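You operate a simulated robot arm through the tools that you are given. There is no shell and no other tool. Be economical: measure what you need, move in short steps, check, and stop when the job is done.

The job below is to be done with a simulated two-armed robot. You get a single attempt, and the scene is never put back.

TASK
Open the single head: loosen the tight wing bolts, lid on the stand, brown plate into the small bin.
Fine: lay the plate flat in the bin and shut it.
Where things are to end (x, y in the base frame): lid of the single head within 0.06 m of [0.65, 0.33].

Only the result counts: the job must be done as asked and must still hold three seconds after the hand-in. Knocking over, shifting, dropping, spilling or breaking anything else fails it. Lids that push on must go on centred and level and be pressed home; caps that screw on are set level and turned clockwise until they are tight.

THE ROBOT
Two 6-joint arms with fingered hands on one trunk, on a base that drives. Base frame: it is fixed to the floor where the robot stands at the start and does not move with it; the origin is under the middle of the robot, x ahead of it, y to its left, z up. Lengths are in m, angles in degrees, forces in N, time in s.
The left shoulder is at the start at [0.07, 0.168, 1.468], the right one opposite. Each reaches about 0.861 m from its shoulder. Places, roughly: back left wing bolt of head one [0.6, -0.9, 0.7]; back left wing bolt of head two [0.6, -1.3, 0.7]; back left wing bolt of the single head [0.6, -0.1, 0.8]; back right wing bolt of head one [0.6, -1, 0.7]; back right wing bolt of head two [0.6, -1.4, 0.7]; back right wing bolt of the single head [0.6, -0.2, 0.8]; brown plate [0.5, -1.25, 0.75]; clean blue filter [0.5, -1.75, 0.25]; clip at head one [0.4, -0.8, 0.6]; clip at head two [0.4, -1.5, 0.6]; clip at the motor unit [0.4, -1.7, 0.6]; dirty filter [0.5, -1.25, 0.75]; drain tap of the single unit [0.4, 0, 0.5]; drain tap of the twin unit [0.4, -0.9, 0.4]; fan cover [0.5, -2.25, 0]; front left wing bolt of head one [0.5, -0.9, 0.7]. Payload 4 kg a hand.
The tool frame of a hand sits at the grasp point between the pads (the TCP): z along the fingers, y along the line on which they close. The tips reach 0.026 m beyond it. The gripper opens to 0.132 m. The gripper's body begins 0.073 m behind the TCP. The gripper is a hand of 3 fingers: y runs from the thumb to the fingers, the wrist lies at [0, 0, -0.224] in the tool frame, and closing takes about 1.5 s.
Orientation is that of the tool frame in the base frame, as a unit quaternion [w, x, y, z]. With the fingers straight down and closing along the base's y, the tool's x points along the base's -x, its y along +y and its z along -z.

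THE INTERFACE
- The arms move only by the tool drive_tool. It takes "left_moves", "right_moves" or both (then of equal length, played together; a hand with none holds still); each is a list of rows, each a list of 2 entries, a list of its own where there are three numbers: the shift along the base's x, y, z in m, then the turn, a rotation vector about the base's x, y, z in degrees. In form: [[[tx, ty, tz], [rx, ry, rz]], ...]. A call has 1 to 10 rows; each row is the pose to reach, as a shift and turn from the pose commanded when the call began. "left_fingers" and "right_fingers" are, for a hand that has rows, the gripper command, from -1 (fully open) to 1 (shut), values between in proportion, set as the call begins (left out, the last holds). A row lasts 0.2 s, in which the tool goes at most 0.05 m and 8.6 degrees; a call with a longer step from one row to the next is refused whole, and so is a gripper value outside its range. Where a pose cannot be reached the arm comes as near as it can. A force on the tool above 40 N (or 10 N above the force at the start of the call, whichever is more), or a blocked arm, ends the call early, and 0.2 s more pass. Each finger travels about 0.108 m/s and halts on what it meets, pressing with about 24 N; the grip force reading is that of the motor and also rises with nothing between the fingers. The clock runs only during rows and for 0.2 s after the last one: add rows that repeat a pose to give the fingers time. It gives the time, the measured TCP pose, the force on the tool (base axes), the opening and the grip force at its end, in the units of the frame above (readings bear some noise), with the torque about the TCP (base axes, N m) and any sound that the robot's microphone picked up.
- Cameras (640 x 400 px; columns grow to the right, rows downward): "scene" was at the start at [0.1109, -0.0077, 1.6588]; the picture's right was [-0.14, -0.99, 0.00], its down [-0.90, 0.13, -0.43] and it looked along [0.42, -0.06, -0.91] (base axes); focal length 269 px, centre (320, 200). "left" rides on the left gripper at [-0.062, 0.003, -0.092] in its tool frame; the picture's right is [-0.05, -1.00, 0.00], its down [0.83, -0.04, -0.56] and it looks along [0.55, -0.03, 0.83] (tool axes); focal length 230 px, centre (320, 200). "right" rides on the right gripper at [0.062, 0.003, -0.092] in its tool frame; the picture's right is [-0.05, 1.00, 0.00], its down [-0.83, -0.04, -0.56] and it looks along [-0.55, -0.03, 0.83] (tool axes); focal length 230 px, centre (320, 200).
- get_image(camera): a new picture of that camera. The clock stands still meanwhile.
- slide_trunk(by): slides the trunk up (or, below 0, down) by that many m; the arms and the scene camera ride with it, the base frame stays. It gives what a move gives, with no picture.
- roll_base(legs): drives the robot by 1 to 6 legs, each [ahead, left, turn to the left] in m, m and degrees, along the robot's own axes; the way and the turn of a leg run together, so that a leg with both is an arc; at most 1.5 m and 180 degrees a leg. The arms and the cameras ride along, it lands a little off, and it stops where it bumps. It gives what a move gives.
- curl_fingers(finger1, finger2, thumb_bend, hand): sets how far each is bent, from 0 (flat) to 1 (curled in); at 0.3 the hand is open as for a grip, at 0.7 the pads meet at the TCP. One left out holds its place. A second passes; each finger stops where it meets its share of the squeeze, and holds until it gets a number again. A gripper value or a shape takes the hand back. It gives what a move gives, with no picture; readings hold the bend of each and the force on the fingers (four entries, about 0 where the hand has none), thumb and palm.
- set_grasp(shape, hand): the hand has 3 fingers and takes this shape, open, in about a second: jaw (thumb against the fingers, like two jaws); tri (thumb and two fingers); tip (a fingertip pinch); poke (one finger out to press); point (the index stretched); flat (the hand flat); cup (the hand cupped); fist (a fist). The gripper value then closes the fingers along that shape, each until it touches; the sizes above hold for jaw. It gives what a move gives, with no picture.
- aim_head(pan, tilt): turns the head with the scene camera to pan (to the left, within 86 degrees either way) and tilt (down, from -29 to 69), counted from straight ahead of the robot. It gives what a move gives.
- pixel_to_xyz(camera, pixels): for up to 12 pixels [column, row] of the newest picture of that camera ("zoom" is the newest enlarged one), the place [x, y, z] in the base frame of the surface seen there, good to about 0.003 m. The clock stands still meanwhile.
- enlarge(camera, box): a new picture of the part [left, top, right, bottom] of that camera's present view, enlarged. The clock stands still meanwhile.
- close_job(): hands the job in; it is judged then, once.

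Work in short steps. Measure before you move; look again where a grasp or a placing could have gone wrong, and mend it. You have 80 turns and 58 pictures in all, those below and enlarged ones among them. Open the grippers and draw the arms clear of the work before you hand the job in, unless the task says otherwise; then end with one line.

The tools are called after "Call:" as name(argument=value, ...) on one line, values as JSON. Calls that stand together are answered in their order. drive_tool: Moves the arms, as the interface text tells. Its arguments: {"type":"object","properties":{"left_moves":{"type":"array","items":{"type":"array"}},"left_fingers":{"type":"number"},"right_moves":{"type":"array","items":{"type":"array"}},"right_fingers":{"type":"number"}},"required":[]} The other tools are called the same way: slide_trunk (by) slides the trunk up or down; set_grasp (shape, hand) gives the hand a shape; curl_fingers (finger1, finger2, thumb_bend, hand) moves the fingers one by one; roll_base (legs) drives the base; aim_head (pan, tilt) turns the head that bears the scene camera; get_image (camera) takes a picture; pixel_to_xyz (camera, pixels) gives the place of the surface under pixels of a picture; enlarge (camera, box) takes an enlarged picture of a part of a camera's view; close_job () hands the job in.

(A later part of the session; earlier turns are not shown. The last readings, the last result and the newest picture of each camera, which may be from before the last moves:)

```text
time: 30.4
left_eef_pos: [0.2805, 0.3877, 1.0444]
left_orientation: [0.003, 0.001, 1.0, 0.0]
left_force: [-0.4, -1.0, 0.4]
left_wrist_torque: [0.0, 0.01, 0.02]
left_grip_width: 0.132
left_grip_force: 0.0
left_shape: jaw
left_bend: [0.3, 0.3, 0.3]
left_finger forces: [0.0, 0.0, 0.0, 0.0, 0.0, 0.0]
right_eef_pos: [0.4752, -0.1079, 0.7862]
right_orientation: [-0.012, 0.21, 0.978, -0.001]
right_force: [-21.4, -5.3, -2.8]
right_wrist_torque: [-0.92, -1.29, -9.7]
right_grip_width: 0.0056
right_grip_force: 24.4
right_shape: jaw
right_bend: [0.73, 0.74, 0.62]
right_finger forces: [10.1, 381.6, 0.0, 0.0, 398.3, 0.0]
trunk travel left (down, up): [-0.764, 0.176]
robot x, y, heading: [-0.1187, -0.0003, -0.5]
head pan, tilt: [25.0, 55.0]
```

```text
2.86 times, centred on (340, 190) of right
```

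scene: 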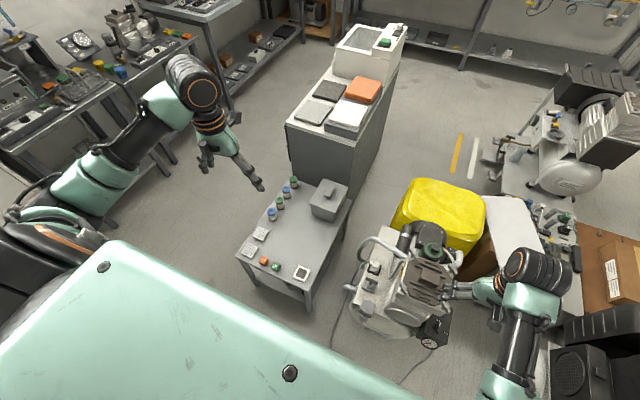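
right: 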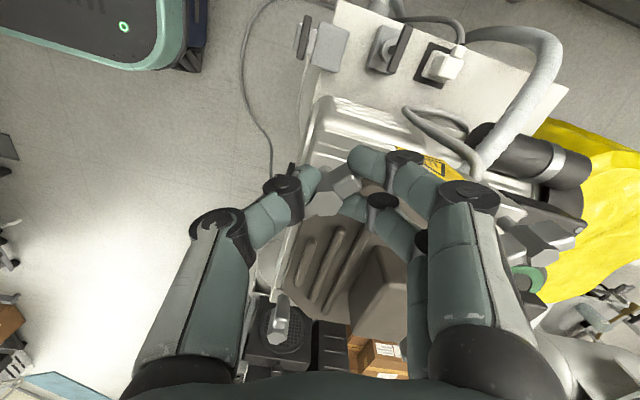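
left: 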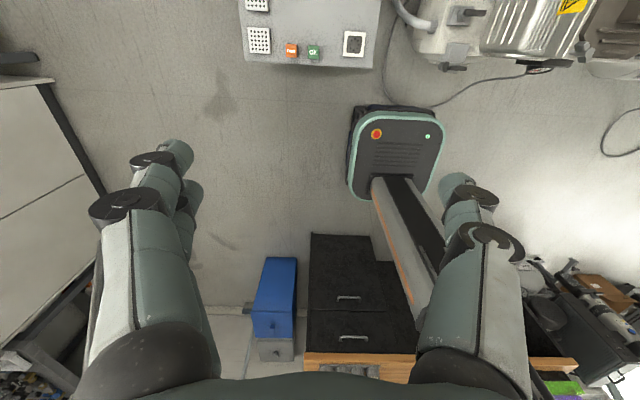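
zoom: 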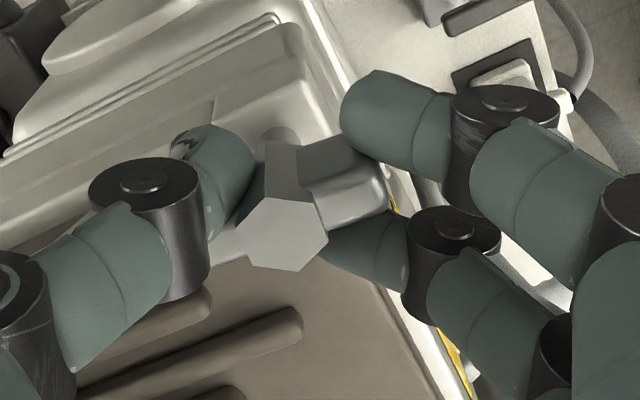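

Torque rises steadily (-9.7 N m) while the wing turns; I hold still to see whether it relaxes or springs back.

Call:
drive_tool(right_moves=[[[0, 0, 0], [0, 0, 0]], [[0, 0, 0], [0, 0, 0]], [[0, 0, 0], [0, 0, 0]]])

Call:
drive_tool(right_moves=[[[0, 0, 0], [0, 0, -3]], [[0, 0, 0], [0, 0, -6]]])

```text
time: 31.2
left_eef_pos: [0.2813, 0.3884, 1.0453]
left_orientation: [0.004, 0.0, 1.0, 0.0]
left_force: [-0.2, 0.1, -0.9]
left_wrist_torque: [0.03, 0.0, -0.02]
left_grip_width: 0.1318
left_grip_force: 0.1
left_shape: jaw
left_bend: [0.3, 0.3, 0.3]
left_finger forces: [0.0, 0.0, 0.1, 0.0, 0.1, 0.1]
right_eef_pos: [0.4749, -0.1071, 0.7862]
right_orientation: [-0.01, 0.21, 0.978, 0.0]
right_force: [-19.4, -11.3, -3.3]
right_wrist_torque: [-1.14, -1.28, -9.77]
right_grip_width: 0.0058
right_grip_force: 24.3
right_shape: jaw
right_bend: [0.73, 0.74, 0.62]
right_finger forces: [9.4, 384.2, 0.1, 0.0, 399.3, 0.1]
trunk travel left (down, up): [-0.764, 0.176]
robot x, y, heading: [-0.1194, 0.0012, -0.0]
head pan, tilt: [25.0, 55.0]
```

```text
time: 31.8
left_eef_pos: [0.2822, 0.3878, 1.0452]
left_orientation: [0.001, 0.001, 1.0, 0.0]
left_force: [-0.9, 0.1, -0.4]
left_wrist_torque: [-0.02, 0.01, -0.02]
left_grip_width: 0.1318
left_grip_force: 0.1
left_shape: jaw
left_bend: [0.3, 0.3, 0.3]
left_finger forces: [0.0, 0.0, 0.0, 0.1, 0.0, 0.0]
right_eef_pos: [0.4747, -0.1074, 0.7865]
right_orientation: [-0.012, 0.258, 0.966, 0.001]
right_force: [-18.1, -9.4, -4.8]
right_wrist_torque: [-1.21, -1.11, -8.52]
right_grip_width: 0.0054
right_grip_force: 24.2
right_shape: jaw
right_bend: [0.73, 0.74, 0.62]
right_finger forces: [9.9, 350.2, 0.1, 0.0, 362.4, 0.1]
trunk travel left (down, up): [-0.764, 0.176]
robot x, y, heading: [-0.1153, 0.0041, -0.2]
head pan, tilt: [25.0, 55.0]
```

It behaves like a spring (0.2 N m/deg). I measure the true wing direction now.

Call:
enlarge(camera="right", box=[260, 120, 420, 260])

Call:
pixel_to_xyz(camera="zoom", pixels=[[285, 235], [255, 235], [315, 235], [335, 165], [370, 195], [340, 195], [350, 175], [285, 260], [285, 175], [240, 260], [325, 190]])

```text
2.86 times, centred on (340, 190) of right
```

zoom: 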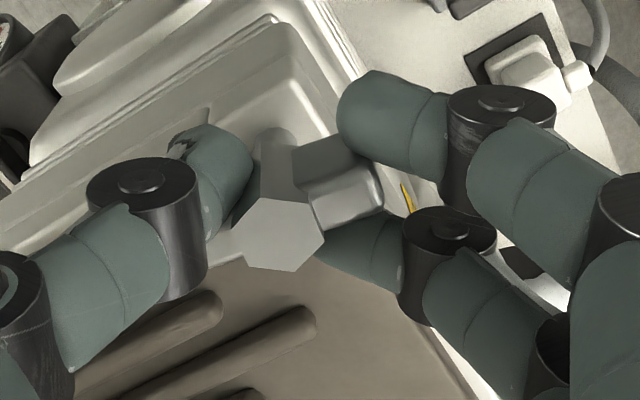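

```text
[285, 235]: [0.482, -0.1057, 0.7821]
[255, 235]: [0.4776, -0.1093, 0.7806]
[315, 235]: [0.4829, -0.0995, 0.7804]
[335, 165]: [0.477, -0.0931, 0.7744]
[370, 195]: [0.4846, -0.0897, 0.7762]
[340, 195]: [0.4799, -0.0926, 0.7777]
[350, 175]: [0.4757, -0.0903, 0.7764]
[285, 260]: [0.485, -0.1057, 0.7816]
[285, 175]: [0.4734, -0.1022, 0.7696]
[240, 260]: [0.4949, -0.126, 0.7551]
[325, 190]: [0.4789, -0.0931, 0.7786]
```

The wing really has turned about 57° (now pointing ~102°), while a loose one (front right) showed none of this torque. I keep turning counterclockwise to break it free.

Call:
drive_tool(right_moves=[[[0.001, 0, 0], [0, 0, 8]], [[0.002, 0, 0], [0, 0, 16]], [[0.002, 0, 0], [0, 0, 24]]])

```text
time: 32.6
left_eef_pos: [0.2813, 0.388, 1.0472]
left_orientation: [0.002, 0.001, 1.0, 0.0]
left_force: [1.2, 0.1, -0.7]
left_wrist_torque: [0.01, -0.02, 0.06]
left_grip_width: 0.1317
left_grip_force: 0.0
left_shape: jaw
left_bend: [0.3, 0.3, 0.3]
left_finger forces: [0.0, 0.1, 0.1, 0.0, 0.1, 0.1]
right_eef_pos: [0.4751, -0.1088, 0.785]
right_orientation: [-0.012, 0.063, 0.998, -0.001]
right_force: [-22.2, -12.2, -4.8]
right_wrist_torque: [-0.53, -1.71, -13.65]
right_grip_width: 0.0058
right_grip_force: 24.0
right_shape: jaw
right_bend: [0.73, 0.74, 0.61]
right_finger forces: [9.8, 510.0, 0.0, 0.1, 529.4, 0.1]
trunk travel left (down, up): [-0.764, 0.176]
robot x, y, heading: [-0.1171, -0.0001, 0.2]
head pan, tilt: [25.0, 55.0]
```

Torque climbs to -13.7 N m with no sound of freeing, which is suspicious. I unwind 64° and release to see where the wing comes to rest.

Call:
drive_tool(right_moves=[[[0, 0, 0], [0, 0, -8]], [[0, 0, 0], [0, 0, -16]], [[0, 0, 0], [0, 0, -24]], [[0, 0, 0], [0, 0, -32]], [[0, 0, 0], [0, 0, -40]], [[0, 0, 0], [0, 0, -48]]])

Call:
drive_tool(right_moves=[[[0, 0, 0], [0, 0, -8]], [[0, 0, 0], [0, 0, -16]]])

Call:
enlarge(camera="right", box=[260, 120, 420, 260])

Call:
pixel_to_xyz(camera="zoom", pixels=[[285, 235], [340, 195], [350, 175], [335, 165], [360, 185]])

```text
time: 34.0
left_eef_pos: [0.2814, 0.3888, 1.0451]
left_orientation: [0.001, -0.001, 1.0, 0.0]
left_force: [0.0, 0.8, -0.1]
left_wrist_torque: [0.0, 0.0, 0.03]
left_grip_width: 0.1318
left_grip_force: 0.1
left_shape: jaw
left_bend: [0.3, 0.3, 0.3]
left_finger forces: [0.0, 0.1, 0.1, 0.0, 0.0, 0.0]
right_eef_pos: [0.4752, -0.1007, 0.7862]
right_orientation: [-0.013, 0.445, 0.896, 0.004]
right_force: [-16.5, -3.5, -7.4]
right_wrist_torque: [-0.67, -0.08, -3.5]
right_grip_width: 0.004
right_grip_force: 23.8
right_shape: jaw
right_bend: [0.74, 0.74, 0.62]
right_finger forces: [12.3, 162.4, 0.0, 0.1, 167.5, 0.1]
trunk travel left (down, up): [-0.764, 0.176]
robot x, y, heading: [-0.1161, -0.0, 0.1]
head pan, tilt: [25.0, 55.0]
```

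```text
time: 34.6
left_eef_pos: [0.2828, 0.3901, 1.044]
left_orientation: [0.002, 0.0, 1.0, -0.001]
left_force: [-0.6, -0.2, 0.2]
left_wrist_torque: [0.02, -0.01, -0.01]
left_grip_width: 0.132
left_grip_force: 0.0
left_shape: jaw
left_bend: [0.3, 0.3, 0.3]
left_finger forces: [0.0, 0.0, 0.0, 0.0, 0.0, 0.0]
right_eef_pos: [0.4763, -0.1004, 0.7876]
right_orientation: [-0.012, 0.562, 0.827, 0.007]
right_force: [-13.7, 4.8, -7.4]
right_wrist_torque: [-0.08, 0.14, -0.83]
right_grip_width: 0.0036
right_grip_force: 23.8
right_shape: jaw
right_bend: [0.74, 0.74, 0.62]
right_finger forces: [19.9, 55.1, 0.0, 0.0, 55.2, 0.1]
trunk travel left (down, up): [-0.764, 0.176]
robot x, y, heading: [-0.1176, -0.0024, -0.0]
head pan, tilt: [25.0, 55.0]
```

```text
2.86 times, centred on (340, 190) of right
```

zoom: 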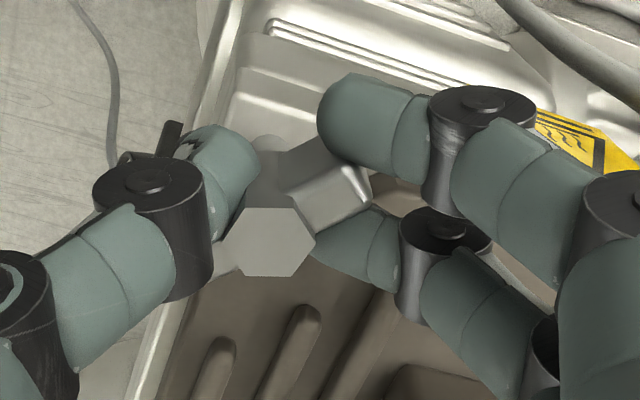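

```text
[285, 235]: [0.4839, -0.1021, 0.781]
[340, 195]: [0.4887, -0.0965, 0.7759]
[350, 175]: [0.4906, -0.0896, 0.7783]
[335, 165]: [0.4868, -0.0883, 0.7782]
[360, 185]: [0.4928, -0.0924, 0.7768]
```

The wing sprang back to ~63°, so either a stop or a spring lies there. I unwind fully, release and look at all bolts' rest angles from above.

Call:
drive_tool(right_moves=[[[0, 0, 0], [0, 0, -8]], [[0, 0, 0], [0, 0, -16]], [[0, 0, 0], [0, 0, -24]], [[0, 0, 0], [0, 0, -32]], [[0, 0, 0], [0, 0, -40]], [[0, 0, 0], [0, 0, -45]]])

Call:
drive_tool(right_moves=[[[0, 0, 0], [0, 0, 0]], [[0, 0, 0], [0, 0, 0]], [[0, 0, 0.05], [0, 0, 0]], [[0, 0, 0.1], [0, 0, 8]], [[0, -0.03, 0.15], [0, 0, 16]], [[-0.02, -0.05, 0.18], [0, 0, 24]], [[-0.04, -0.07, 0.18], [0, 0, 32]], [[-0.06, -0.07, 0.18], [0, 0, 40]], [[-0.06, -0.07, 0.18], [0, 0, 48]], [[-0.06, -0.07, 0.18], [0, 0, 56]]], right_fingers=0.1)

Call:
drive_tool(right_moves=[[[0, 0, 0], [0, 0, 8]], [[0, 0, 0], [0, 0, 16]], [[0, 0, 0], [0, 0, 24]], [[0, 0, 0], [0, 0, 32]], [[0, 0, 0], [0, 0, 40]], [[0, 0, 0], [0, 0, 48]], [[0, 0, 0], [0, 0, 56]], [[0, 0, 0], [0, 0, 64]], [[0, 0, 0], [0, 0, 72]], [[0, 0, 0], [0, 0, 78]]])

Call:
enlarge(camera="right", box=[220, 80, 460, 300])

```text
time: 36.0
left_eef_pos: [0.2864, 0.3911, 1.0427]
left_orientation: [0.0, 0.0, 1.0, -0.003]
left_force: [-1.7, 0.2, -0.3]
left_wrist_torque: [0.01, 0.01, -0.03]
left_grip_width: 0.1321
left_grip_force: 0.1
left_shape: jaw
left_bend: [0.3, 0.3, 0.3]
left_finger forces: [0.1, 0.0, 0.1, 0.0, 0.0, 0.0]
right_eef_pos: [0.481, -0.0995, 0.7864]
right_orientation: [-0.009, 0.837, 0.547, 0.011]
right_force: [3.5, 21.4, -10.9]
right_wrist_torque: [0.41, 0.01, -0.02]
right_grip_width: 0.0035
right_grip_force: 24.2
right_shape: jaw
right_bend: [0.74, 0.74, 0.63]
right_finger forces: [22.4, 17.6, 0.0, 0.1, 24.1, 0.0]
trunk travel left (down, up): [-0.764, 0.176]
robot x, y, heading: [-0.1199, -0.0044, 0.0]
head pan, tilt: [25.0, 55.0]
```

```text
refused: row 5 steps farther than a row can; nothing moved
```

```text
time: 38.2
left_eef_pos: [0.2802, 0.3893, 1.0447]
left_orientation: [0.003, 0.001, 1.0, -0.001]
left_force: [0.0, 0.0, 0.2]
left_wrist_torque: [0.02, -0.01, 0.01]
left_grip_width: 0.1317
left_grip_force: 0.0
left_shape: jaw
left_bend: [0.3, 0.3, 0.3]
left_finger forces: [0.0, 0.0, 0.1, 0.1, 0.0, 0.1]
right_eef_pos: [0.4741, -0.1046, 0.7868]
right_orientation: [-0.012, 0.316, 0.949, 0.0]
right_force: [-26.1, 5.1, -1.1]
right_wrist_torque: [-0.97, -0.92, -7.0]
right_grip_width: 0.0047
right_grip_force: 23.6
right_shape: jaw
right_bend: [0.75, 0.74, 0.62]
right_finger forces: [11.5, 289.9, 0.1, 0.1, 308.6, 0.0]
trunk travel left (down, up): [-0.764, 0.176]
robot x, y, heading: [-0.1195, 0.0009, -0.0]
head pan, tilt: [25.0, 55.0]
```

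```text
1.82 times, centred on (340, 190) of right
```

zoom: 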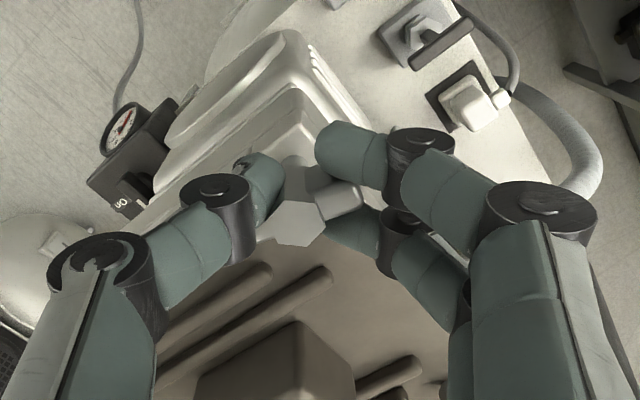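

The release step was refused, so it twisted again to -7 N m. I unwind, then release with smaller steps.

Call:
drive_tool(right_moves=[[[0, 0, 0], [0, 0, -8]], [[0, 0, 0], [0, 0, -16]], [[0, 0, 0], [0, 0, -24]], [[0, 0, 0], [0, 0, -32]], [[0, 0, 0], [0, 0, -40]], [[0, 0, 0], [0, 0, -48]], [[0, 0, 0], [0, 0, -56]], [[0, 0, 0], [0, 0, -64]], [[0, 0, 0], [0, 0, -72]]])

Call:
drive_tool(right_moves=[[[0, 0, 0], [0, 0, 0]], [[0, 0, 0], [0, 0, 0]], [[0, 0, 0.04], [0, 0, 0]], [[0, 0, 0.08], [0, 0, 0]], [[-0.01, -0.02, 0.11], [0, 0, 0]], [[-0.02, -0.04, 0.14], [0, 0, 0]]], right_fingers=0.1)

Call:
get_image(camera="right")

```text
time: 40.2
left_eef_pos: [0.284, 0.3918, 1.043]
left_orientation: [0.0, 0.0, 1.0, -0.003]
left_force: [-0.6, -0.2, -0.2]
left_wrist_torque: [-0.01, -0.03, -0.01]
left_grip_width: 0.132
left_grip_force: 0.1
left_shape: jaw
left_bend: [0.3, 0.3, 0.3]
left_finger forces: [0.0, 0.1, 0.1, 0.0, 0.0, 0.1]
right_eef_pos: [0.4804, -0.0982, 0.7872]
right_orientation: [-0.01, 0.808, 0.59, 0.01]
right_force: [-2.7, 21.7, -9.9]
right_wrist_torque: [0.15, 0.18, -0.05]
right_grip_width: 0.0029
right_grip_force: 24.2
right_shape: jaw
right_bend: [0.74, 0.74, 0.63]
right_finger forces: [37.1, 36.2, 0.1, 0.1, 28.5, 0.0]
trunk travel left (down, up): [-0.764, 0.176]
robot x, y, heading: [-0.1145, 0.0006, -0.0]
head pan, tilt: [25.0, 55.0]
```

```text
time: 41.6
left_eef_pos: [0.2831, 0.3892, 1.0435]
left_orientation: [0.001, 0.001, 1.0, 0.0]
left_force: [0.4, -0.2, -0.1]
left_wrist_torque: [0.06, -0.01, -0.01]
left_grip_width: 0.1321
left_grip_force: 0.0
left_shape: jaw
left_bend: [0.3, 0.3, 0.3]
left_finger forces: [0.0, 0.0, 0.0, 0.0, 0.1, 0.0]
right_eef_pos: [0.4572, -0.1446, 0.9296]
right_orientation: [-0.01, 0.807, 0.591, 0.009]
right_force: [0.3, -1.2, -0.1]
right_wrist_torque: [0.01, 0.04, 0.0]
right_grip_width: 0.0591
right_grip_force: 0.0
right_shape: jaw
right_bend: [0.73, 0.73, 0.7]
right_finger forces: [0.1, 0.0, 0.0, 0.1, 0.0, 0.0]
trunk travel left (down, up): [-0.764, 0.176]
robot x, y, heading: [-0.1194, -0.0044, 0.2]
head pan, tilt: [25.0, 55.0]
```

```text
27 pictures are left
```

right: 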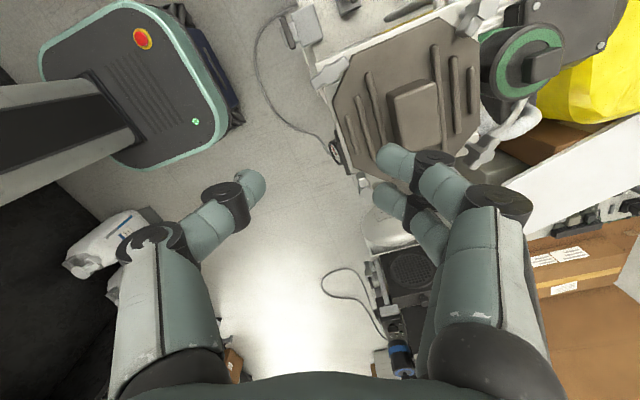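

I measure the front left wing's rest angle at (330,75), and the back left one at (465,10).

Call:
pixel_to_xyz(camera="right", pixels=[[316, 80], [322, 76], [328, 72], [334, 68], [340, 66], [346, 62], [330, 80], [465, 8], [458, 12], [472, 4], [466, 16]])

Call:
enlarge(camera="right", box=[290, 0, 490, 120])

```text
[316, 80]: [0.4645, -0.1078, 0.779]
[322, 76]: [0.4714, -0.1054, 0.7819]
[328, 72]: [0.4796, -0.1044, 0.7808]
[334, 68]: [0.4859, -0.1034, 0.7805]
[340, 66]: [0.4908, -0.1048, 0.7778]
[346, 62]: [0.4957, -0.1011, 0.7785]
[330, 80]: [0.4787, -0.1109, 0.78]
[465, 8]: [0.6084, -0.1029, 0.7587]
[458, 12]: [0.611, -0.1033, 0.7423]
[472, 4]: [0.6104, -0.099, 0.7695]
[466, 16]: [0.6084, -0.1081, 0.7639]
```

```text
3.20 times, centred on (390, 60) of right
```

zoom: 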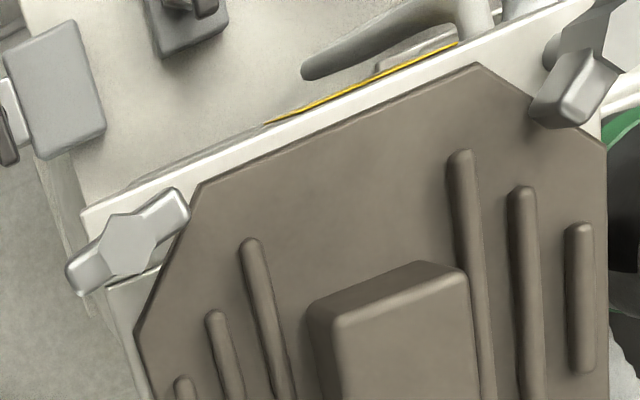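

The front left wing now rests at ~12°: my unwinding turned it clockwise freely, so it was at its counterclockwise stop (loose) at the start. So the rule is: turn every bolt counterclockwise to its stop. First I regrip front left at yaw 12° and turn it back.

Call:
drive_tool(right_moves=[[[0, 0, 0], [0, 0, 8.5]], [[0, 0, 0], [0, 0, 17]], [[0, 0, 0], [0, 0, 25.5]], [[0, 0, 0], [0, 0, 34]], [[0, 0, 0], [0, 0, 42.5]], [[0, 0, 0], [0, 0, 51]], [[0, 0, 0], [0, 0, 59.5]], [[0, 0, 0], [0, 0, 68]], [[0, 0, 0], [0, 0, 76.5]], [[0, 0, 0], [0, 0, 85]]])

Call:
drive_tool(right_moves=[[[0.01, 0.01, 0], [0, 0, 8.5]], [[0.02, 0.03, 0], [0, 0, 17]], [[0.023, 0.038, -0.03], [0, 0, 25.5]], [[0.023, 0.038, -0.07], [0, 0, 34]], [[0.023, 0.038, -0.11], [0, 0, 34.6]], [[0.023, 0.038, -0.143], [0, 0, 34.6]], [[0.023, 0.038, -0.143], [0, 0, 34.6]]])

Call:
enlarge(camera="right", box=[240, 80, 460, 300])

```text
time: 43.8
left_eef_pos: [0.2846, 0.3889, 1.0438]
left_orientation: [0.0, 0.001, 1.0, -0.001]
left_force: [0.5, 0.0, -0.5]
left_wrist_torque: [0.01, -0.01, 0.0]
left_grip_width: 0.1317
left_grip_force: 0.1
left_shape: jaw
left_bend: [0.3, 0.3, 0.3]
left_finger forces: [0.0, 0.0, 0.1, 0.1, 0.0, 0.1]
right_eef_pos: [0.4583, -0.1439, 0.9247]
right_orientation: [-0.012, 0.194, 0.981, 0.001]
right_force: [-0.2, 0.3, 0.1]
right_wrist_torque: [0.01, -0.02, -0.01]
right_grip_width: 0.059
right_grip_force: 0.0
right_shape: jaw
right_bend: [0.73, 0.73, 0.7]
right_finger forces: [0.1, 0.0, 0.0, 0.0, 0.1, 0.0]
trunk travel left (down, up): [-0.764, 0.176]
robot x, y, heading: [-0.1178, -0.0023, 0.1]
head pan, tilt: [25.0, 55.0]
```

```text
time: 45.4
left_eef_pos: [0.2813, 0.3907, 1.046]
left_orientation: [0.003, 0.001, 1.0, -0.001]
left_force: [0.0, 0.3, 0.5]
left_wrist_torque: [-0.01, 0.01, 0.0]
left_grip_width: 0.1319
left_grip_force: 0.2
left_shape: jaw
left_bend: [0.3, 0.3, 0.3]
left_finger forces: [0.0, 0.1, 0.0, 0.0, 0.0, 0.0]
right_eef_pos: [0.4839, -0.1042, 0.7887]
right_orientation: [-0.006, -0.104, 0.995, -0.004]
right_force: [0.8, 0.3, 28.7]
right_wrist_torque: [-1.19, -0.35, -0.03]
right_grip_width: 0.0591
right_grip_force: 0.1
right_shape: jaw
right_bend: [0.73, 0.73, 0.7]
right_finger forces: [0.0, 0.1, 0.1, 0.1, 28.6, 0.0]
trunk travel left (down, up): [-0.764, 0.176]
robot x, y, heading: [-0.1179, -0.0017, -0.2]
head pan, tilt: [25.0, 55.0]
```

```text
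1.82 times, centred on (350, 190) of right
```

zoom: 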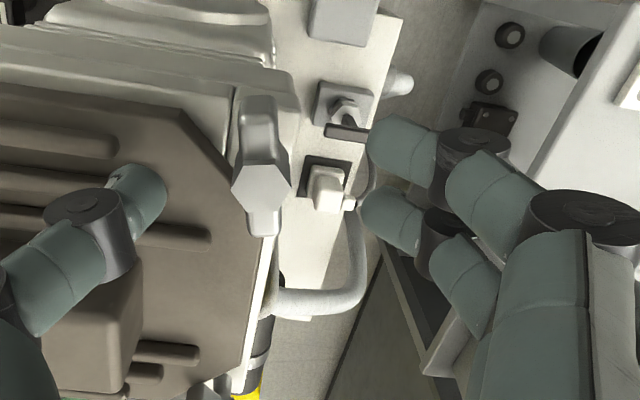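

The wing is aligned in the picture; the thumb rests on a rib (28 N). I rise 4 mm, close, and turn +32°.

Call:
drive_tool(right_moves=[[[0, 0, 0.005], [0, 0, 0]], [[0, 0, 0.005], [0, 0, 0]]])

Call:
drive_tool(right_moves=[[[0, 0, 0], [0, 0, 0]], [[0, 0, 0], [0, 0, 0]], [[0, 0, 0], [0, 0, 0]], [[0, 0, 0], [0, 0, 0]]], right_fingers=1)

Call:
drive_tool(right_moves=[[[0, 0, 0], [0, 0, 8]], [[0, 0, 0], [0, 0, 16]], [[0, 0, 0], [0, 0, 24]], [[0, 0, 0], [0, 0, 32]]])

Call:
drive_tool(right_moves=[[[0, 0, 0], [0, 0, 8]], [[0, 0, 0], [0, 0, 14]]])

```text
time: 46.0
left_eef_pos: [0.2824, 0.3893, 1.0451]
left_orientation: [0.002, 0.001, 1.0, -0.001]
left_force: [-1.1, -0.6, -0.9]
left_wrist_torque: [0.0, -0.02, 0.02]
left_grip_width: 0.132
left_grip_force: 0.1
left_shape: jaw
left_bend: [0.3, 0.3, 0.3]
left_finger forces: [0.0, 0.0, 0.0, 0.0, 0.0, 0.1]
right_eef_pos: [0.4808, -0.1039, 0.7906]
right_orientation: [-0.011, -0.104, 0.995, -0.003]
right_force: [2.6, 1.5, 16.6]
right_wrist_torque: [-0.62, -0.28, 0.13]
right_grip_width: 0.0592
right_grip_force: 0.0
right_shape: jaw
right_bend: [0.73, 0.73, 0.7]
right_finger forces: [0.0, 0.0, 0.0, 0.1, 16.0, 0.1]
trunk travel left (down, up): [-0.764, 0.176]
robot x, y, heading: [-0.1159, 0.0021, -0.1]
head pan, tilt: [25.0, 55.0]
```

```text
time: 47.0
left_eef_pos: [0.2807, 0.3926, 1.0441]
left_orientation: [0.002, 0.0, 1.0, -0.002]
left_force: [0.3, -0.3, -0.2]
left_wrist_torque: [0.01, 0.0, 0.01]
left_grip_width: 0.1318
left_grip_force: 0.0
left_shape: jaw
left_bend: [0.3, 0.3, 0.3]
left_finger forces: [0.0, 0.0, 0.0, 0.0, 0.0, 0.0]
right_eef_pos: [0.4797, -0.099, 0.7895]
right_orientation: [-0.013, -0.105, 0.994, -0.002]
right_force: [-5.8, 18.3, 7.0]
right_wrist_torque: [0.44, 0.1, -0.01]
right_grip_width: 0.0078
right_grip_force: 23.7
right_shape: jaw
right_bend: [0.62, 0.62, 0.72]
right_finger forces: [16.7, 17.6, 0.0, 0.0, 14.5, 0.1]
trunk travel left (down, up): [-0.764, 0.176]
robot x, y, heading: [-0.117, -0.0034, -0.0]
head pan, tilt: [25.0, 55.0]
```

```text
time: 48.0
left_eef_pos: [0.2806, 0.3904, 1.0446]
left_orientation: [0.003, 0.001, 1.0, -0.001]
left_force: [-0.2, 0.2, 0.3]
left_wrist_torque: [-0.03, 0.01, -0.03]
left_grip_width: 0.1319
left_grip_force: 0.1
left_shape: jaw
left_bend: [0.3, 0.3, 0.3]
left_finger forces: [0.0, 0.0, 0.0, 0.0, 0.1, 0.0]
right_eef_pos: [0.4762, -0.1022, 0.7892]
right_orientation: [-0.012, -0.376, 0.926, -0.004]
right_force: [-21.3, 15.6, 6.9]
right_wrist_torque: [0.4, 0.46, -0.01]
right_grip_width: 0.0072
right_grip_force: 23.9
right_shape: jaw
right_bend: [0.62, 0.62, 0.72]
right_finger forces: [18.6, 19.0, 0.0, 0.0, 12.1, 0.0]
trunk travel left (down, up): [-0.764, 0.176]
robot x, y, heading: [-0.1168, -0.0039, -0.2]
head pan, tilt: [25.0, 55.0]
```

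```text
time: 48.6
left_eef_pos: [0.2808, 0.3914, 1.0452]
left_orientation: [0.002, 0.001, 1.0, -0.002]
left_force: [0.9, 0.0, 0.6]
left_wrist_torque: [-0.01, 0.03, 0.0]
left_grip_width: 0.1319
left_grip_force: 0.1
left_shape: jaw
left_bend: [0.3, 0.3, 0.3]
left_finger forces: [0.0, 0.1, 0.0, 0.0, 0.1, 0.0]
right_eef_pos: [0.4779, -0.1027, 0.7903]
right_orientation: [-0.009, -0.485, 0.875, -0.007]
right_force: [-21.4, 12.8, 5.0]
right_wrist_torque: [0.24, 0.55, -0.32]
right_grip_width: 0.0068
right_grip_force: 24.2
right_shape: jaw
right_bend: [0.61, 0.61, 0.72]
right_finger forces: [23.2, 14.0, 0.0, 0.1, 12.6, 0.1]
trunk travel left (down, up): [-0.764, 0.176]
robot x, y, heading: [-0.1181, -0.0007, -0.1]
head pan, tilt: [25.0, 55.0]
```

At yaw 44° no torque, at 58° -0.3: the stop is at ~45°, so front left is back at its loose stop. I release and go to the front right bolt (wing ~84°) with yaw -96° to continue turning it to its stop.

Call:
drive_tool(right_moves=[[[0, 0, 0], [0, 0, -4]], [[0, 0, 0], [0, 0, -6]]])

Call:
drive_tool(right_moves=[[[0, 0, 0], [0, 0, 0]], [[0, 0, 0], [0, 0, 0]], [[0, 0, 0.04], [0, 0, 0]], [[0, 0, 0.08], [0, 0, 0]], [[0, -0.03, 0.08], [0, 0, -8]], [[0, -0.06, 0.08], [0, 0, -16]], [[0, -0.09, 0.08], [0, 0, -24]], [[0, -0.11, 0.08], [0, 0, -32]], [[0, -0.13, 0.08], [0, 0, -40]], [[0, -0.136, 0.08], [0, 0, -48]]], right_fingers=0.1)

Call:
drive_tool(right_moves=[[[0, 0, 0], [0, 0, -8.5]], [[0, 0, 0], [0, 0, -17]], [[0, 0, 0], [0, 0, -25.5]], [[0, 0, 0], [0, 0, -34]], [[0, 0, 0], [0, 0, -42.5]], [[0, 0, 0], [0, 0, -51]], [[0, 0, 0], [0, 0, -59.5]], [[0, 0, 0], [0, 0, -68]], [[0, 0, 0], [0, 0, -76.5]], [[0, 0, 0], [0, 0, -85]]])

Call:
enlarge(camera="right", box=[220, 60, 420, 260])

```text
time: 49.2
left_eef_pos: [0.28, 0.39, 1.0451]
left_orientation: [0.003, 0.001, 1.0, -0.002]
left_force: [0.0, 0.1, 0.9]
left_wrist_torque: [0.0, 0.01, -0.01]
left_grip_width: 0.1315
left_grip_force: 0.0
left_shape: jaw
left_bend: [0.3, 0.3, 0.3]
left_finger forces: [0.0, 0.0, 0.0, 0.1, 0.0, 0.1]
right_eef_pos: [0.4773, -0.1031, 0.7905]
right_orientation: [-0.01, -0.439, 0.898, -0.008]
right_force: [-20.7, 13.9, 7.7]
right_wrist_torque: [0.3, 0.55, -0.08]
right_grip_width: 0.0065
right_grip_force: 24.6
right_shape: jaw
right_bend: [0.61, 0.6, 0.72]
right_finger forces: [18.1, 17.9, 0.1, 0.0, 11.3, 0.0]
trunk travel left (down, up): [-0.764, 0.176]
robot x, y, heading: [-0.116, -0.0022, -0.3]
head pan, tilt: [25.0, 55.0]
```

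```text
time: 51.4
left_eef_pos: [0.2833, 0.3888, 1.044]
left_orientation: [0.001, 0.001, 1.0, -0.001]
left_force: [0.9, 0.0, -0.2]
left_wrist_torque: [-0.01, -0.01, -0.01]
left_grip_width: 0.1318
left_grip_force: 0.1
left_shape: jaw
left_bend: [0.3, 0.3, 0.3]
left_finger forces: [0.0, 0.1, 0.0, 0.0, 0.0, 0.0]
right_eef_pos: [0.4835, -0.2417, 0.8657]
right_orientation: [-0.012, -0.034, 0.999, -0.002]
right_force: [-0.4, -0.3, -0.3]
right_wrist_torque: [-0.01, 0.01, -0.01]
right_grip_width: 0.0592
right_grip_force: 0.0
right_shape: jaw
right_bend: [0.73, 0.73, 0.7]
right_finger forces: [0.0, 0.0, 0.1, 0.1, 0.0, 0.1]
trunk travel left (down, up): [-0.764, 0.176]
robot x, y, heading: [-0.1192, -0.0026, 0.1]
head pan, tilt: [25.0, 55.0]
```

```text
time: 53.6
left_eef_pos: [0.2831, 0.3893, 1.045]
left_orientation: [0.001, 0.001, 1.0, -0.001]
left_force: [1.2, 0.0, -0.1]
left_wrist_torque: [-0.01, 0.01, 0.01]
left_grip_width: 0.1318
left_grip_force: 0.0
left_shape: jaw
left_bend: [0.3, 0.3, 0.3]
left_finger forces: [0.0, 0.0, 0.0, 0.0, 0.0, 0.0]
right_eef_pos: [0.4807, -0.2433, 0.8673]
right_orientation: [-0.011, 0.651, 0.759, 0.006]
right_force: [0.0, -0.6, 0.1]
right_wrist_torque: [0.01, 0.0, 0.01]
right_grip_width: 0.0587
right_grip_force: 0.0
right_shape: jaw
right_bend: [0.73, 0.73, 0.7]
right_finger forces: [0.0, 0.0, 0.0, 0.1, 0.0, 0.0]
trunk travel left (down, up): [-0.764, 0.176]
robot x, y, heading: [-0.1176, -0.002, -0.2]
head pan, tilt: [25.0, 55.0]
```

```text
2.00 times, centred on (320, 160) of right
```

zoom: 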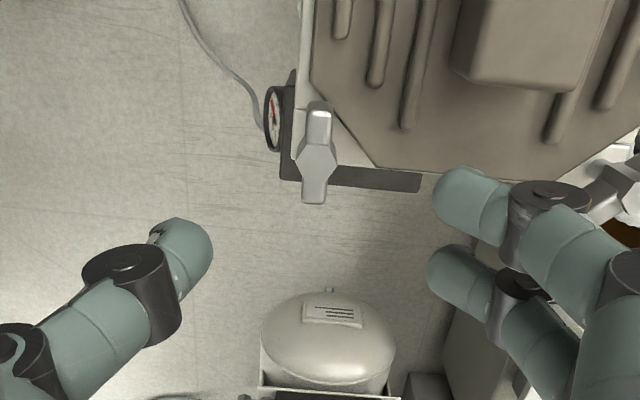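

The wing is aligned with the hand at yaw -81°. I lower, grip and turn counterclockwise, watching for the stop.

Call:
drive_tool(right_moves=[[[0, 0.003, -0.04], [0, 0, -2]], [[0, 0.003, -0.082], [0, 0, -2]]])

Call:
drive_tool(right_moves=[[[0, 0, 0], [0, 0, 0]], [[0, 0, 0], [0, 0, 0]], [[0, 0, 0], [0, 0, 0]], [[0, 0, 0], [0, 0, 0]]], right_fingers=1)

Call:
drive_tool(right_moves=[[[0, 0, 0], [0, 0, 8]], [[0, 0, 0], [0, 0, 16]], [[0, 0, 0], [0, 0, 24]]])

Call:
drive_tool(right_moves=[[[0, 0, 0], [0, 0, 8]], [[0, 0, 0], [0, 0, 16]], [[0, 0, 0], [0, 0, 24]]])

```text
time: 54.2
left_eef_pos: [0.2843, 0.3887, 1.0435]
left_orientation: [0.0, 0.0, 1.0, -0.001]
left_force: [0.5, -0.6, -0.2]
left_wrist_torque: [0.0, 0.01, 0.03]
left_grip_width: 0.1318
left_grip_force: 0.0
left_shape: jaw
left_bend: [0.3, 0.3, 0.3]
left_finger forces: [0.1, 0.0, 0.0, 0.0, 0.0, 0.0]
right_eef_pos: [0.4797, -0.2397, 0.7881]
right_orientation: [-0.011, 0.663, 0.749, 0.006]
right_force: [-0.7, -0.4, 0.1]
right_wrist_torque: [0.01, 0.04, -0.02]
right_grip_width: 0.0592
right_grip_force: 0.0
right_shape: jaw
right_bend: [0.73, 0.73, 0.7]
right_finger forces: [0.0, 0.0, 0.1, 0.1, 0.0, 0.0]
trunk travel left (down, up): [-0.764, 0.176]
robot x, y, heading: [-0.1199, 0.0005, -0.1]
head pan, tilt: [25.0, 55.0]
```

```text
time: 55.2
left_eef_pos: [0.2843, 0.3892, 1.0437]
left_orientation: [0.002, 0.001, 1.0, -0.002]
left_force: [-0.3, -0.5, 0.4]
left_wrist_torque: [0.02, -0.03, -0.01]
left_grip_width: 0.1319
left_grip_force: 0.0
left_shape: jaw
left_bend: [0.3, 0.3, 0.3]
left_finger forces: [0.0, 0.0, 0.0, 0.1, 0.0, 0.0]
right_eef_pos: [0.479, -0.2397, 0.7895]
right_orientation: [-0.011, 0.662, 0.749, 0.006]
right_force: [0.2, -0.1, -1.3]
right_wrist_torque: [0.06, -0.01, 0.0]
right_grip_width: 0.0062
right_grip_force: 24.5
right_shape: jaw
right_bend: [0.72, 0.71, 0.7]
right_finger forces: [10.2, 11.1, 0.0, 0.1, 21.2, 0.0]
trunk travel left (down, up): [-0.764, 0.176]
robot x, y, heading: [-0.1186, -0.0009, -0.1]
head pan, tilt: [25.0, 55.0]
```

```text
time: 56.0
left_eef_pos: [0.2814, 0.3886, 1.0453]
left_orientation: [0.002, 0.002, 1.0, -0.002]
left_force: [0.5, -1.0, 0.6]
left_wrist_torque: [-0.01, -0.04, 0.0]
left_grip_width: 0.1318
left_grip_force: 0.0
left_shape: jaw
left_bend: [0.3, 0.3, 0.3]
left_finger forces: [0.0, 0.0, 0.0, 0.1, 0.1, 0.0]
right_eef_pos: [0.4789, -0.2399, 0.7876]
right_orientation: [-0.011, 0.492, 0.871, 0.004]
right_force: [-8.0, -3.1, 5.9]
right_wrist_torque: [-0.07, 0.11, -0.04]
right_grip_width: 0.0059
right_grip_force: 25.1
right_shape: jaw
right_bend: [0.72, 0.71, 0.7]
right_finger forces: [10.0, 10.5, 0.0, 0.0, 28.2, 0.0]
trunk travel left (down, up): [-0.764, 0.176]
robot x, y, heading: [-0.1177, -0.0005, -0.3]
head pan, tilt: [25.0, 55.0]
```

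```text
time: 56.8
left_eef_pos: [0.2796, 0.3886, 1.0466]
left_orientation: [0.002, 0.001, 1.0, 0.0]
left_force: [-0.6, 0.8, 0.0]
left_wrist_torque: [0.0, -0.06, 0.0]
left_grip_width: 0.1319
left_grip_force: 0.0
left_shape: jaw
left_bend: [0.3, 0.3, 0.3]
left_finger forces: [0.0, 0.0, 0.1, 0.0, 0.1, 0.0]
right_eef_pos: [0.4799, -0.2403, 0.7877]
right_orientation: [-0.011, 0.3, 0.954, 0.002]
right_force: [-12.3, -5.1, 11.1]
right_wrist_torque: [-0.11, 0.28, -0.21]
right_grip_width: 0.0064
right_grip_force: 24.4
right_shape: jaw
right_bend: [0.72, 0.71, 0.7]
right_finger forces: [11.7, 8.9, 0.0, 0.0, 32.8, 0.0]
trunk travel left (down, up): [-0.764, 0.176]
robot x, y, heading: [-0.1195, 0.0026, 0.0]
head pan, tilt: [25.0, 55.0]
```

Torque begins to build at wing ~145° (-0.2) with the bolt pushing up. I turn 12° more to confirm the stop.

Call:
drive_tool(right_moves=[[[0, 0, 0.001], [0, 0, 7]], [[0, 0, 0.001], [0, 0, 14]]])

```text
time: 57.4
left_eef_pos: [0.2813, 0.389, 1.045]
left_orientation: [0.002, 0.002, 1.0, -0.001]
left_force: [-0.3, -0.7, -0.2]
left_wrist_torque: [-0.03, 0.01, -0.01]
left_grip_width: 0.1321
left_grip_force: 0.1
left_shape: jaw
left_bend: [0.3, 0.3, 0.3]
left_finger forces: [0.0, 0.0, 0.1, 0.1, 0.0, 0.0]
right_eef_pos: [0.4794, -0.2395, 0.7885]
right_orientation: [-0.013, 0.181, 0.983, 0.0]
right_force: [-14.9, -6.6, 7.1]
right_wrist_torque: [-0.16, 0.34, -0.67]
right_grip_width: 0.0067
right_grip_force: 24.3
right_shape: jaw
right_bend: [0.72, 0.71, 0.7]
right_finger forces: [19.8, 7.7, 0.1, 0.0, 42.4, 0.1]
trunk travel left (down, up): [-0.764, 0.176]
robot x, y, heading: [-0.1159, -0.0019, -0.5]
head pan, tilt: [25.0, 55.0]
```

That's the stop (-0.67 N m): front right is loose now. I release, rise and go over the back right bolt at yaw -135°.

Call:
drive_tool(right_moves=[[[0, 0, 0], [0, 0, -6]], [[0, 0, 0], [0, 0, -6]]])

Call:
drive_tool(right_moves=[[[0, 0, 0], [0, 0, 0]], [[0, 0, 0], [0, 0, 0]], [[0, 0, 0.04], [0, 0, 0]], [[0, 0, 0.08], [0, 0, 0]], [[0.03, 0, 0.08], [0, 0, -8]], [[0.06, 0, 0.08], [0, 0, -16]], [[0.09, 0, 0.08], [0, 0, -24]], [[0.11, 0, 0.08], [0, 0, -32]], [[0.13, 0, 0.08], [0, 0, -40]], [[0.131, 0, 0.08], [0, 0, -48]]], right_fingers=0.1)

Call:
drive_tool(right_moves=[[[0, 0, 0], [0, 0, -8]], [[0, 0, 0], [0, 0, -16]], [[0, 0, 0], [0, 0, -24]], [[0, 0, 0], [0, 0, -32]], [[0, 0, 0], [0, 0, -40]], [[0, 0, 0], [0, 0, -48]], [[0, 0, 0], [0, 0, -56]], [[0, 0, 0], [0, 0, -60]]])

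Call:
enlarge(camera="right", box=[220, 60, 420, 260])

```text
time: 58.0
left_eef_pos: [0.2812, 0.3882, 1.0461]
left_orientation: [0.003, 0.002, 1.0, -0.001]
left_force: [0.4, -0.4, 0.4]
left_wrist_torque: [-0.05, 0.03, -0.03]
left_grip_width: 0.1318
left_grip_force: 0.1
left_shape: jaw
left_bend: [0.3, 0.3, 0.3]
left_finger forces: [0.1, 0.0, 0.0, 0.0, 0.0, 0.0]
right_eef_pos: [0.4786, -0.2397, 0.7879]
right_orientation: [-0.012, 0.233, 0.972, 0.001]
right_force: [-16.5, -6.8, 5.0]
right_wrist_torque: [-0.19, 0.35, -0.3]
right_grip_width: 0.0061
right_grip_force: 24.3
right_shape: jaw
right_bend: [0.72, 0.71, 0.7]
right_finger forces: [12.3, 8.9, 0.0, 0.0, 37.2, 0.1]
trunk travel left (down, up): [-0.764, 0.176]
robot x, y, heading: [-0.1168, 0.0007, 0.1]
head pan, tilt: [25.0, 55.0]
```

```text
time: 60.2
left_eef_pos: [0.2835, 0.3889, 1.0434]
left_orientation: [0.0, 0.001, 1.0, -0.001]
left_force: [0.1, 1.5, -0.1]
left_wrist_torque: [0.02, -0.03, 0.0]
left_grip_width: 0.132
left_grip_force: 0.2
left_shape: jaw
left_bend: [0.3, 0.3, 0.3]
left_finger forces: [0.1, 0.0, 0.1, 0.0, 0.1, 0.1]
right_eef_pos: [0.5434, -0.2377, 0.8945]
right_orientation: [-0.01, 0.609, 0.793, 0.007]
right_force: [0.5, -0.5, -0.1]
right_wrist_torque: [-0.03, -0.02, -0.01]
right_grip_width: 0.059
right_grip_force: 0.0
right_shape: jaw
right_bend: [0.73, 0.73, 0.7]
right_finger forces: [0.0, 0.0, 0.1, 0.0, 0.1, 0.0]
right hand out of reach, approached as far as the arm can: row 7, 8, 9, 10
trunk travel left (down, up): [-0.764, 0.176]
robot x, y, heading: [-0.1173, 0.0001, 0.1]
head pan, tilt: [25.0, 55.0]
```

```text
time: 62.0
left_eef_pos: [0.2833, 0.3887, 1.0439]
left_orientation: [0.0, 0.002, 1.0, -0.001]
left_force: [-0.5, 0.2, -0.5]
left_wrist_torque: [0.02, 0.0, 0.01]
left_grip_width: 0.1319
left_grip_force: 0.1
left_shape: jaw
left_bend: [0.3, 0.3, 0.3]
left_finger forces: [0.0, 0.0, 0.0, 0.1, 0.0, 0.0]
right_eef_pos: [0.5453, -0.24, 0.8905]
right_orientation: [-0.006, 0.924, 0.382, 0.01]
right_force: [0.9, -0.9, 0.6]
right_wrist_torque: [0.01, 0.04, -0.01]
right_grip_width: 0.0594
right_grip_force: 0.1
right_shape: jaw
right_bend: [0.73, 0.73, 0.7]
right_finger forces: [0.0, 0.0, 0.0, 0.0, 0.0, 0.1]
trunk travel left (down, up): [-0.764, 0.176]
robot x, y, heading: [-0.1167, 0.0027, 0.0]
head pan, tilt: [25.0, 55.0]
```

```text
2.00 times, centred on (320, 160) of right
```

zoom: 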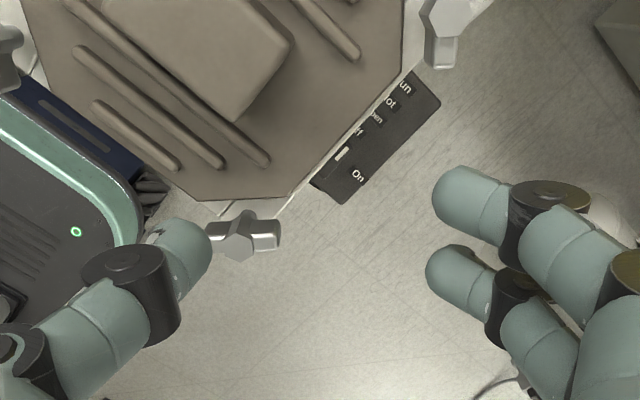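

The arm is at its reach (x 0.545), so I roll the base 0.1 m forward with the hand up at z 0.89.

Call:
roll_base(legs=[[0.1, 0, 0]])

```text
time: 63.2
left_eef_pos: [0.3857, 0.3887, 1.0452]
left_orientation: [0.001, 0.002, 1.0, 0.0]
left_force: [-0.6, 0.2, -0.3]
left_wrist_torque: [-0.02, 0.02, -0.01]
left_grip_width: 0.1321
left_grip_force: 0.0
left_shape: jaw
left_bend: [0.3, 0.3, 0.3]
left_finger forces: [0.0, 0.0, 0.0, 0.1, 0.1, 0.0]
right_eef_pos: [0.6471, -0.2408, 0.8915]
right_orientation: [-0.007, 0.924, 0.382, 0.011]
right_force: [0.0, -0.1, -0.3]
right_wrist_torque: [-0.02, 0.03, -0.01]
right_grip_width: 0.059
right_grip_force: 0.0
right_shape: jaw
right_bend: [0.73, 0.73, 0.7]
right_finger forces: [0.0, 0.0, 0.0, 0.0, 0.0, 0.0]
trunk travel left (down, up): [-0.764, 0.176]
robot x, y, heading: [-0.0154, -0.0037, -0.3]
head pan, tilt: [25.0, 55.0]
```

Move over the back right bolt (0.611,-0.2385) at z 0.86 and look.

Call:
drive_tool(right_moves=[[[-0.02, 0.001, 0], [0, 0, 0]], [[-0.036, 0.002, -0.02], [0, 0, 0]], [[-0.036, 0.002, -0.035], [0, 0, 0]], [[-0.036, 0.002, -0.035], [0, 0, 0]]])

Call:
enlarge(camera="right", box=[220, 60, 420, 260])

Call:
pixel_to_xyz(camera="zoom", pixels=[[320, 150], [320, 120], [320, 180], [310, 150], [330, 150], [430, 170], [420, 200], [215, 250], [320, 200], [320, 100]])

```text
time: 64.2
left_eef_pos: [0.3868, 0.3868, 1.0454]
left_orientation: [0.002, 0.001, 1.0, -0.001]
left_force: [-0.1, -1.1, 0.8]
left_wrist_torque: [0.01, 0.0, 0.01]
left_grip_width: 0.132
left_grip_force: 0.0
left_shape: jaw
left_bend: [0.3, 0.3, 0.3]
left_finger forces: [0.0, 0.0, 0.1, 0.0, 0.0, 0.0]
right_eef_pos: [0.6121, -0.2386, 0.8567]
right_orientation: [-0.006, 0.924, 0.382, 0.011]
right_force: [-0.8, 0.3, 0.3]
right_wrist_torque: [0.03, -0.02, 0.02]
right_grip_width: 0.0589
right_grip_force: 0.0
right_shape: jaw
right_bend: [0.73, 0.73, 0.7]
right_finger forces: [0.0, 0.0, 0.1, 0.0, 0.0, 0.0]
trunk travel left (down, up): [-0.764, 0.176]
robot x, y, heading: [-0.0156, -0.004, -0.1]
head pan, tilt: [25.0, 55.0]
```

```text
2.00 times, centred on (320, 160) of right
```

zoom: 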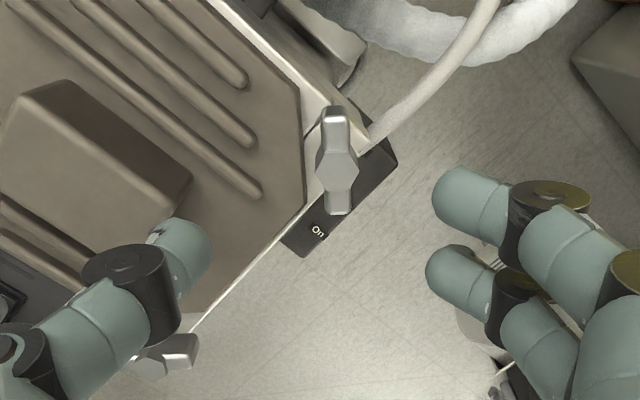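

```text
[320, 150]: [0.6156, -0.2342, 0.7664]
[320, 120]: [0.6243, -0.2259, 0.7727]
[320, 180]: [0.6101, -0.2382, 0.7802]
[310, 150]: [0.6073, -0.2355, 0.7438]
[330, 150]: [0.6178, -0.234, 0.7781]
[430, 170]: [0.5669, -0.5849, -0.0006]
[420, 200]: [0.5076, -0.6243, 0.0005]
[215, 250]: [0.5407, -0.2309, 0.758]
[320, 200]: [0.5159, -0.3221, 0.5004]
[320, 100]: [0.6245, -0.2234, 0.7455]
```

Slight centring shift (+3,-2.5 mm), then lower to 0.787, close and turn.

Call:
drive_tool(right_moves=[[[0.003, -0.0025, -0.035], [0, 0, 0]], [[0.003, -0.0025, -0.07], [0, 0, 0]], [[0.003, -0.0025, -0.07], [0, 0, 0]]])

Call:
drive_tool(right_moves=[[[0, 0, 0], [0, 0, 0]], [[0, 0, 0], [0, 0, 0]], [[0, 0, 0], [0, 0, 0]], [[0, 0, 0], [0, 0, 0]]], right_fingers=1)

Call:
drive_tool(right_moves=[[[0, 0, 0], [0, 0, 8]], [[0, 0, 0], [0, 0, 16]], [[0, 0, 0], [0, 0, 20]]])

```text
time: 65.0
left_eef_pos: [0.3881, 0.3877, 1.0446]
left_orientation: [0.001, 0.002, 1.0, -0.001]
left_force: [0.3, -0.7, -0.2]
left_wrist_torque: [0.01, -0.01, 0.01]
left_grip_width: 0.1321
left_grip_force: 0.0
left_shape: jaw
left_bend: [0.3, 0.3, 0.3]
left_finger forces: [0.1, 0.0, 0.0, 0.0, 0.0, 0.0]
right_eef_pos: [0.6164, -0.2417, 0.7852]
right_orientation: [-0.007, 0.924, 0.382, 0.012]
right_force: [0.2, 0.2, 0.1]
right_wrist_torque: [-0.01, 0.01, -0.01]
right_grip_width: 0.0591
right_grip_force: 0.0
right_shape: jaw
right_bend: [0.73, 0.73, 0.7]
right_finger forces: [0.0, 0.0, 0.0, 0.1, 0.0, 0.0]
trunk travel left (down, up): [-0.764, 0.176]
robot x, y, heading: [-0.0145, -0.0021, -0.4]
head pan, tilt: [25.0, 55.0]
```

```text
time: 66.0
left_eef_pos: [0.3897, 0.3879, 1.0443]
left_orientation: [0.001, 0.002, 1.0, -0.001]
left_force: [-0.6, 0.2, 0.3]
left_wrist_torque: [0.02, -0.02, 0.0]
left_grip_width: 0.132
left_grip_force: 0.0
left_shape: jaw
left_bend: [0.3, 0.3, 0.3]
left_finger forces: [0.0, 0.1, 0.1, 0.0, 0.0, 0.0]
right_eef_pos: [0.6161, -0.2405, 0.7843]
right_orientation: [-0.007, 0.924, 0.383, 0.01]
right_force: [1.5, 0.9, -1.1]
right_wrist_torque: [-0.02, -0.07, 0.0]
right_grip_width: 0.0064
right_grip_force: 24.1
right_shape: jaw
right_bend: [0.71, 0.71, 0.7]
right_finger forces: [10.7, 10.8, 0.0, 0.0, 20.9, 0.0]
trunk travel left (down, up): [-0.764, 0.176]
robot x, y, heading: [-0.0154, -0.0004, -0.4]
head pan, tilt: [25.0, 55.0]
```

```text
time: 66.8
left_eef_pos: [0.3887, 0.3884, 1.0431]
left_orientation: [0.001, 0.001, 1.0, -0.001]
left_force: [-0.1, 0.7, -0.1]
left_wrist_torque: [-0.03, 0.02, -0.04]
left_grip_width: 0.1319
left_grip_force: 0.1
left_shape: jaw
left_bend: [0.3, 0.3, 0.3]
left_finger forces: [0.0, 0.0, 0.1, 0.0, 0.0, 0.1]
right_eef_pos: [0.6165, -0.2415, 0.7856]
right_orientation: [-0.009, 0.843, 0.538, 0.009]
right_force: [1.5, 1.3, -3.1]
right_wrist_torque: [0.01, -0.11, -0.55]
right_grip_width: 0.006
right_grip_force: 24.2
right_shape: jaw
right_bend: [0.71, 0.71, 0.7]
right_finger forces: [21.4, 9.3, 0.0, 0.0, 30.6, 0.0]
trunk travel left (down, up): [-0.764, 0.176]
robot x, y, heading: [-0.0121, -0.0024, -0.2]
head pan, tilt: [25.0, 55.0]
```

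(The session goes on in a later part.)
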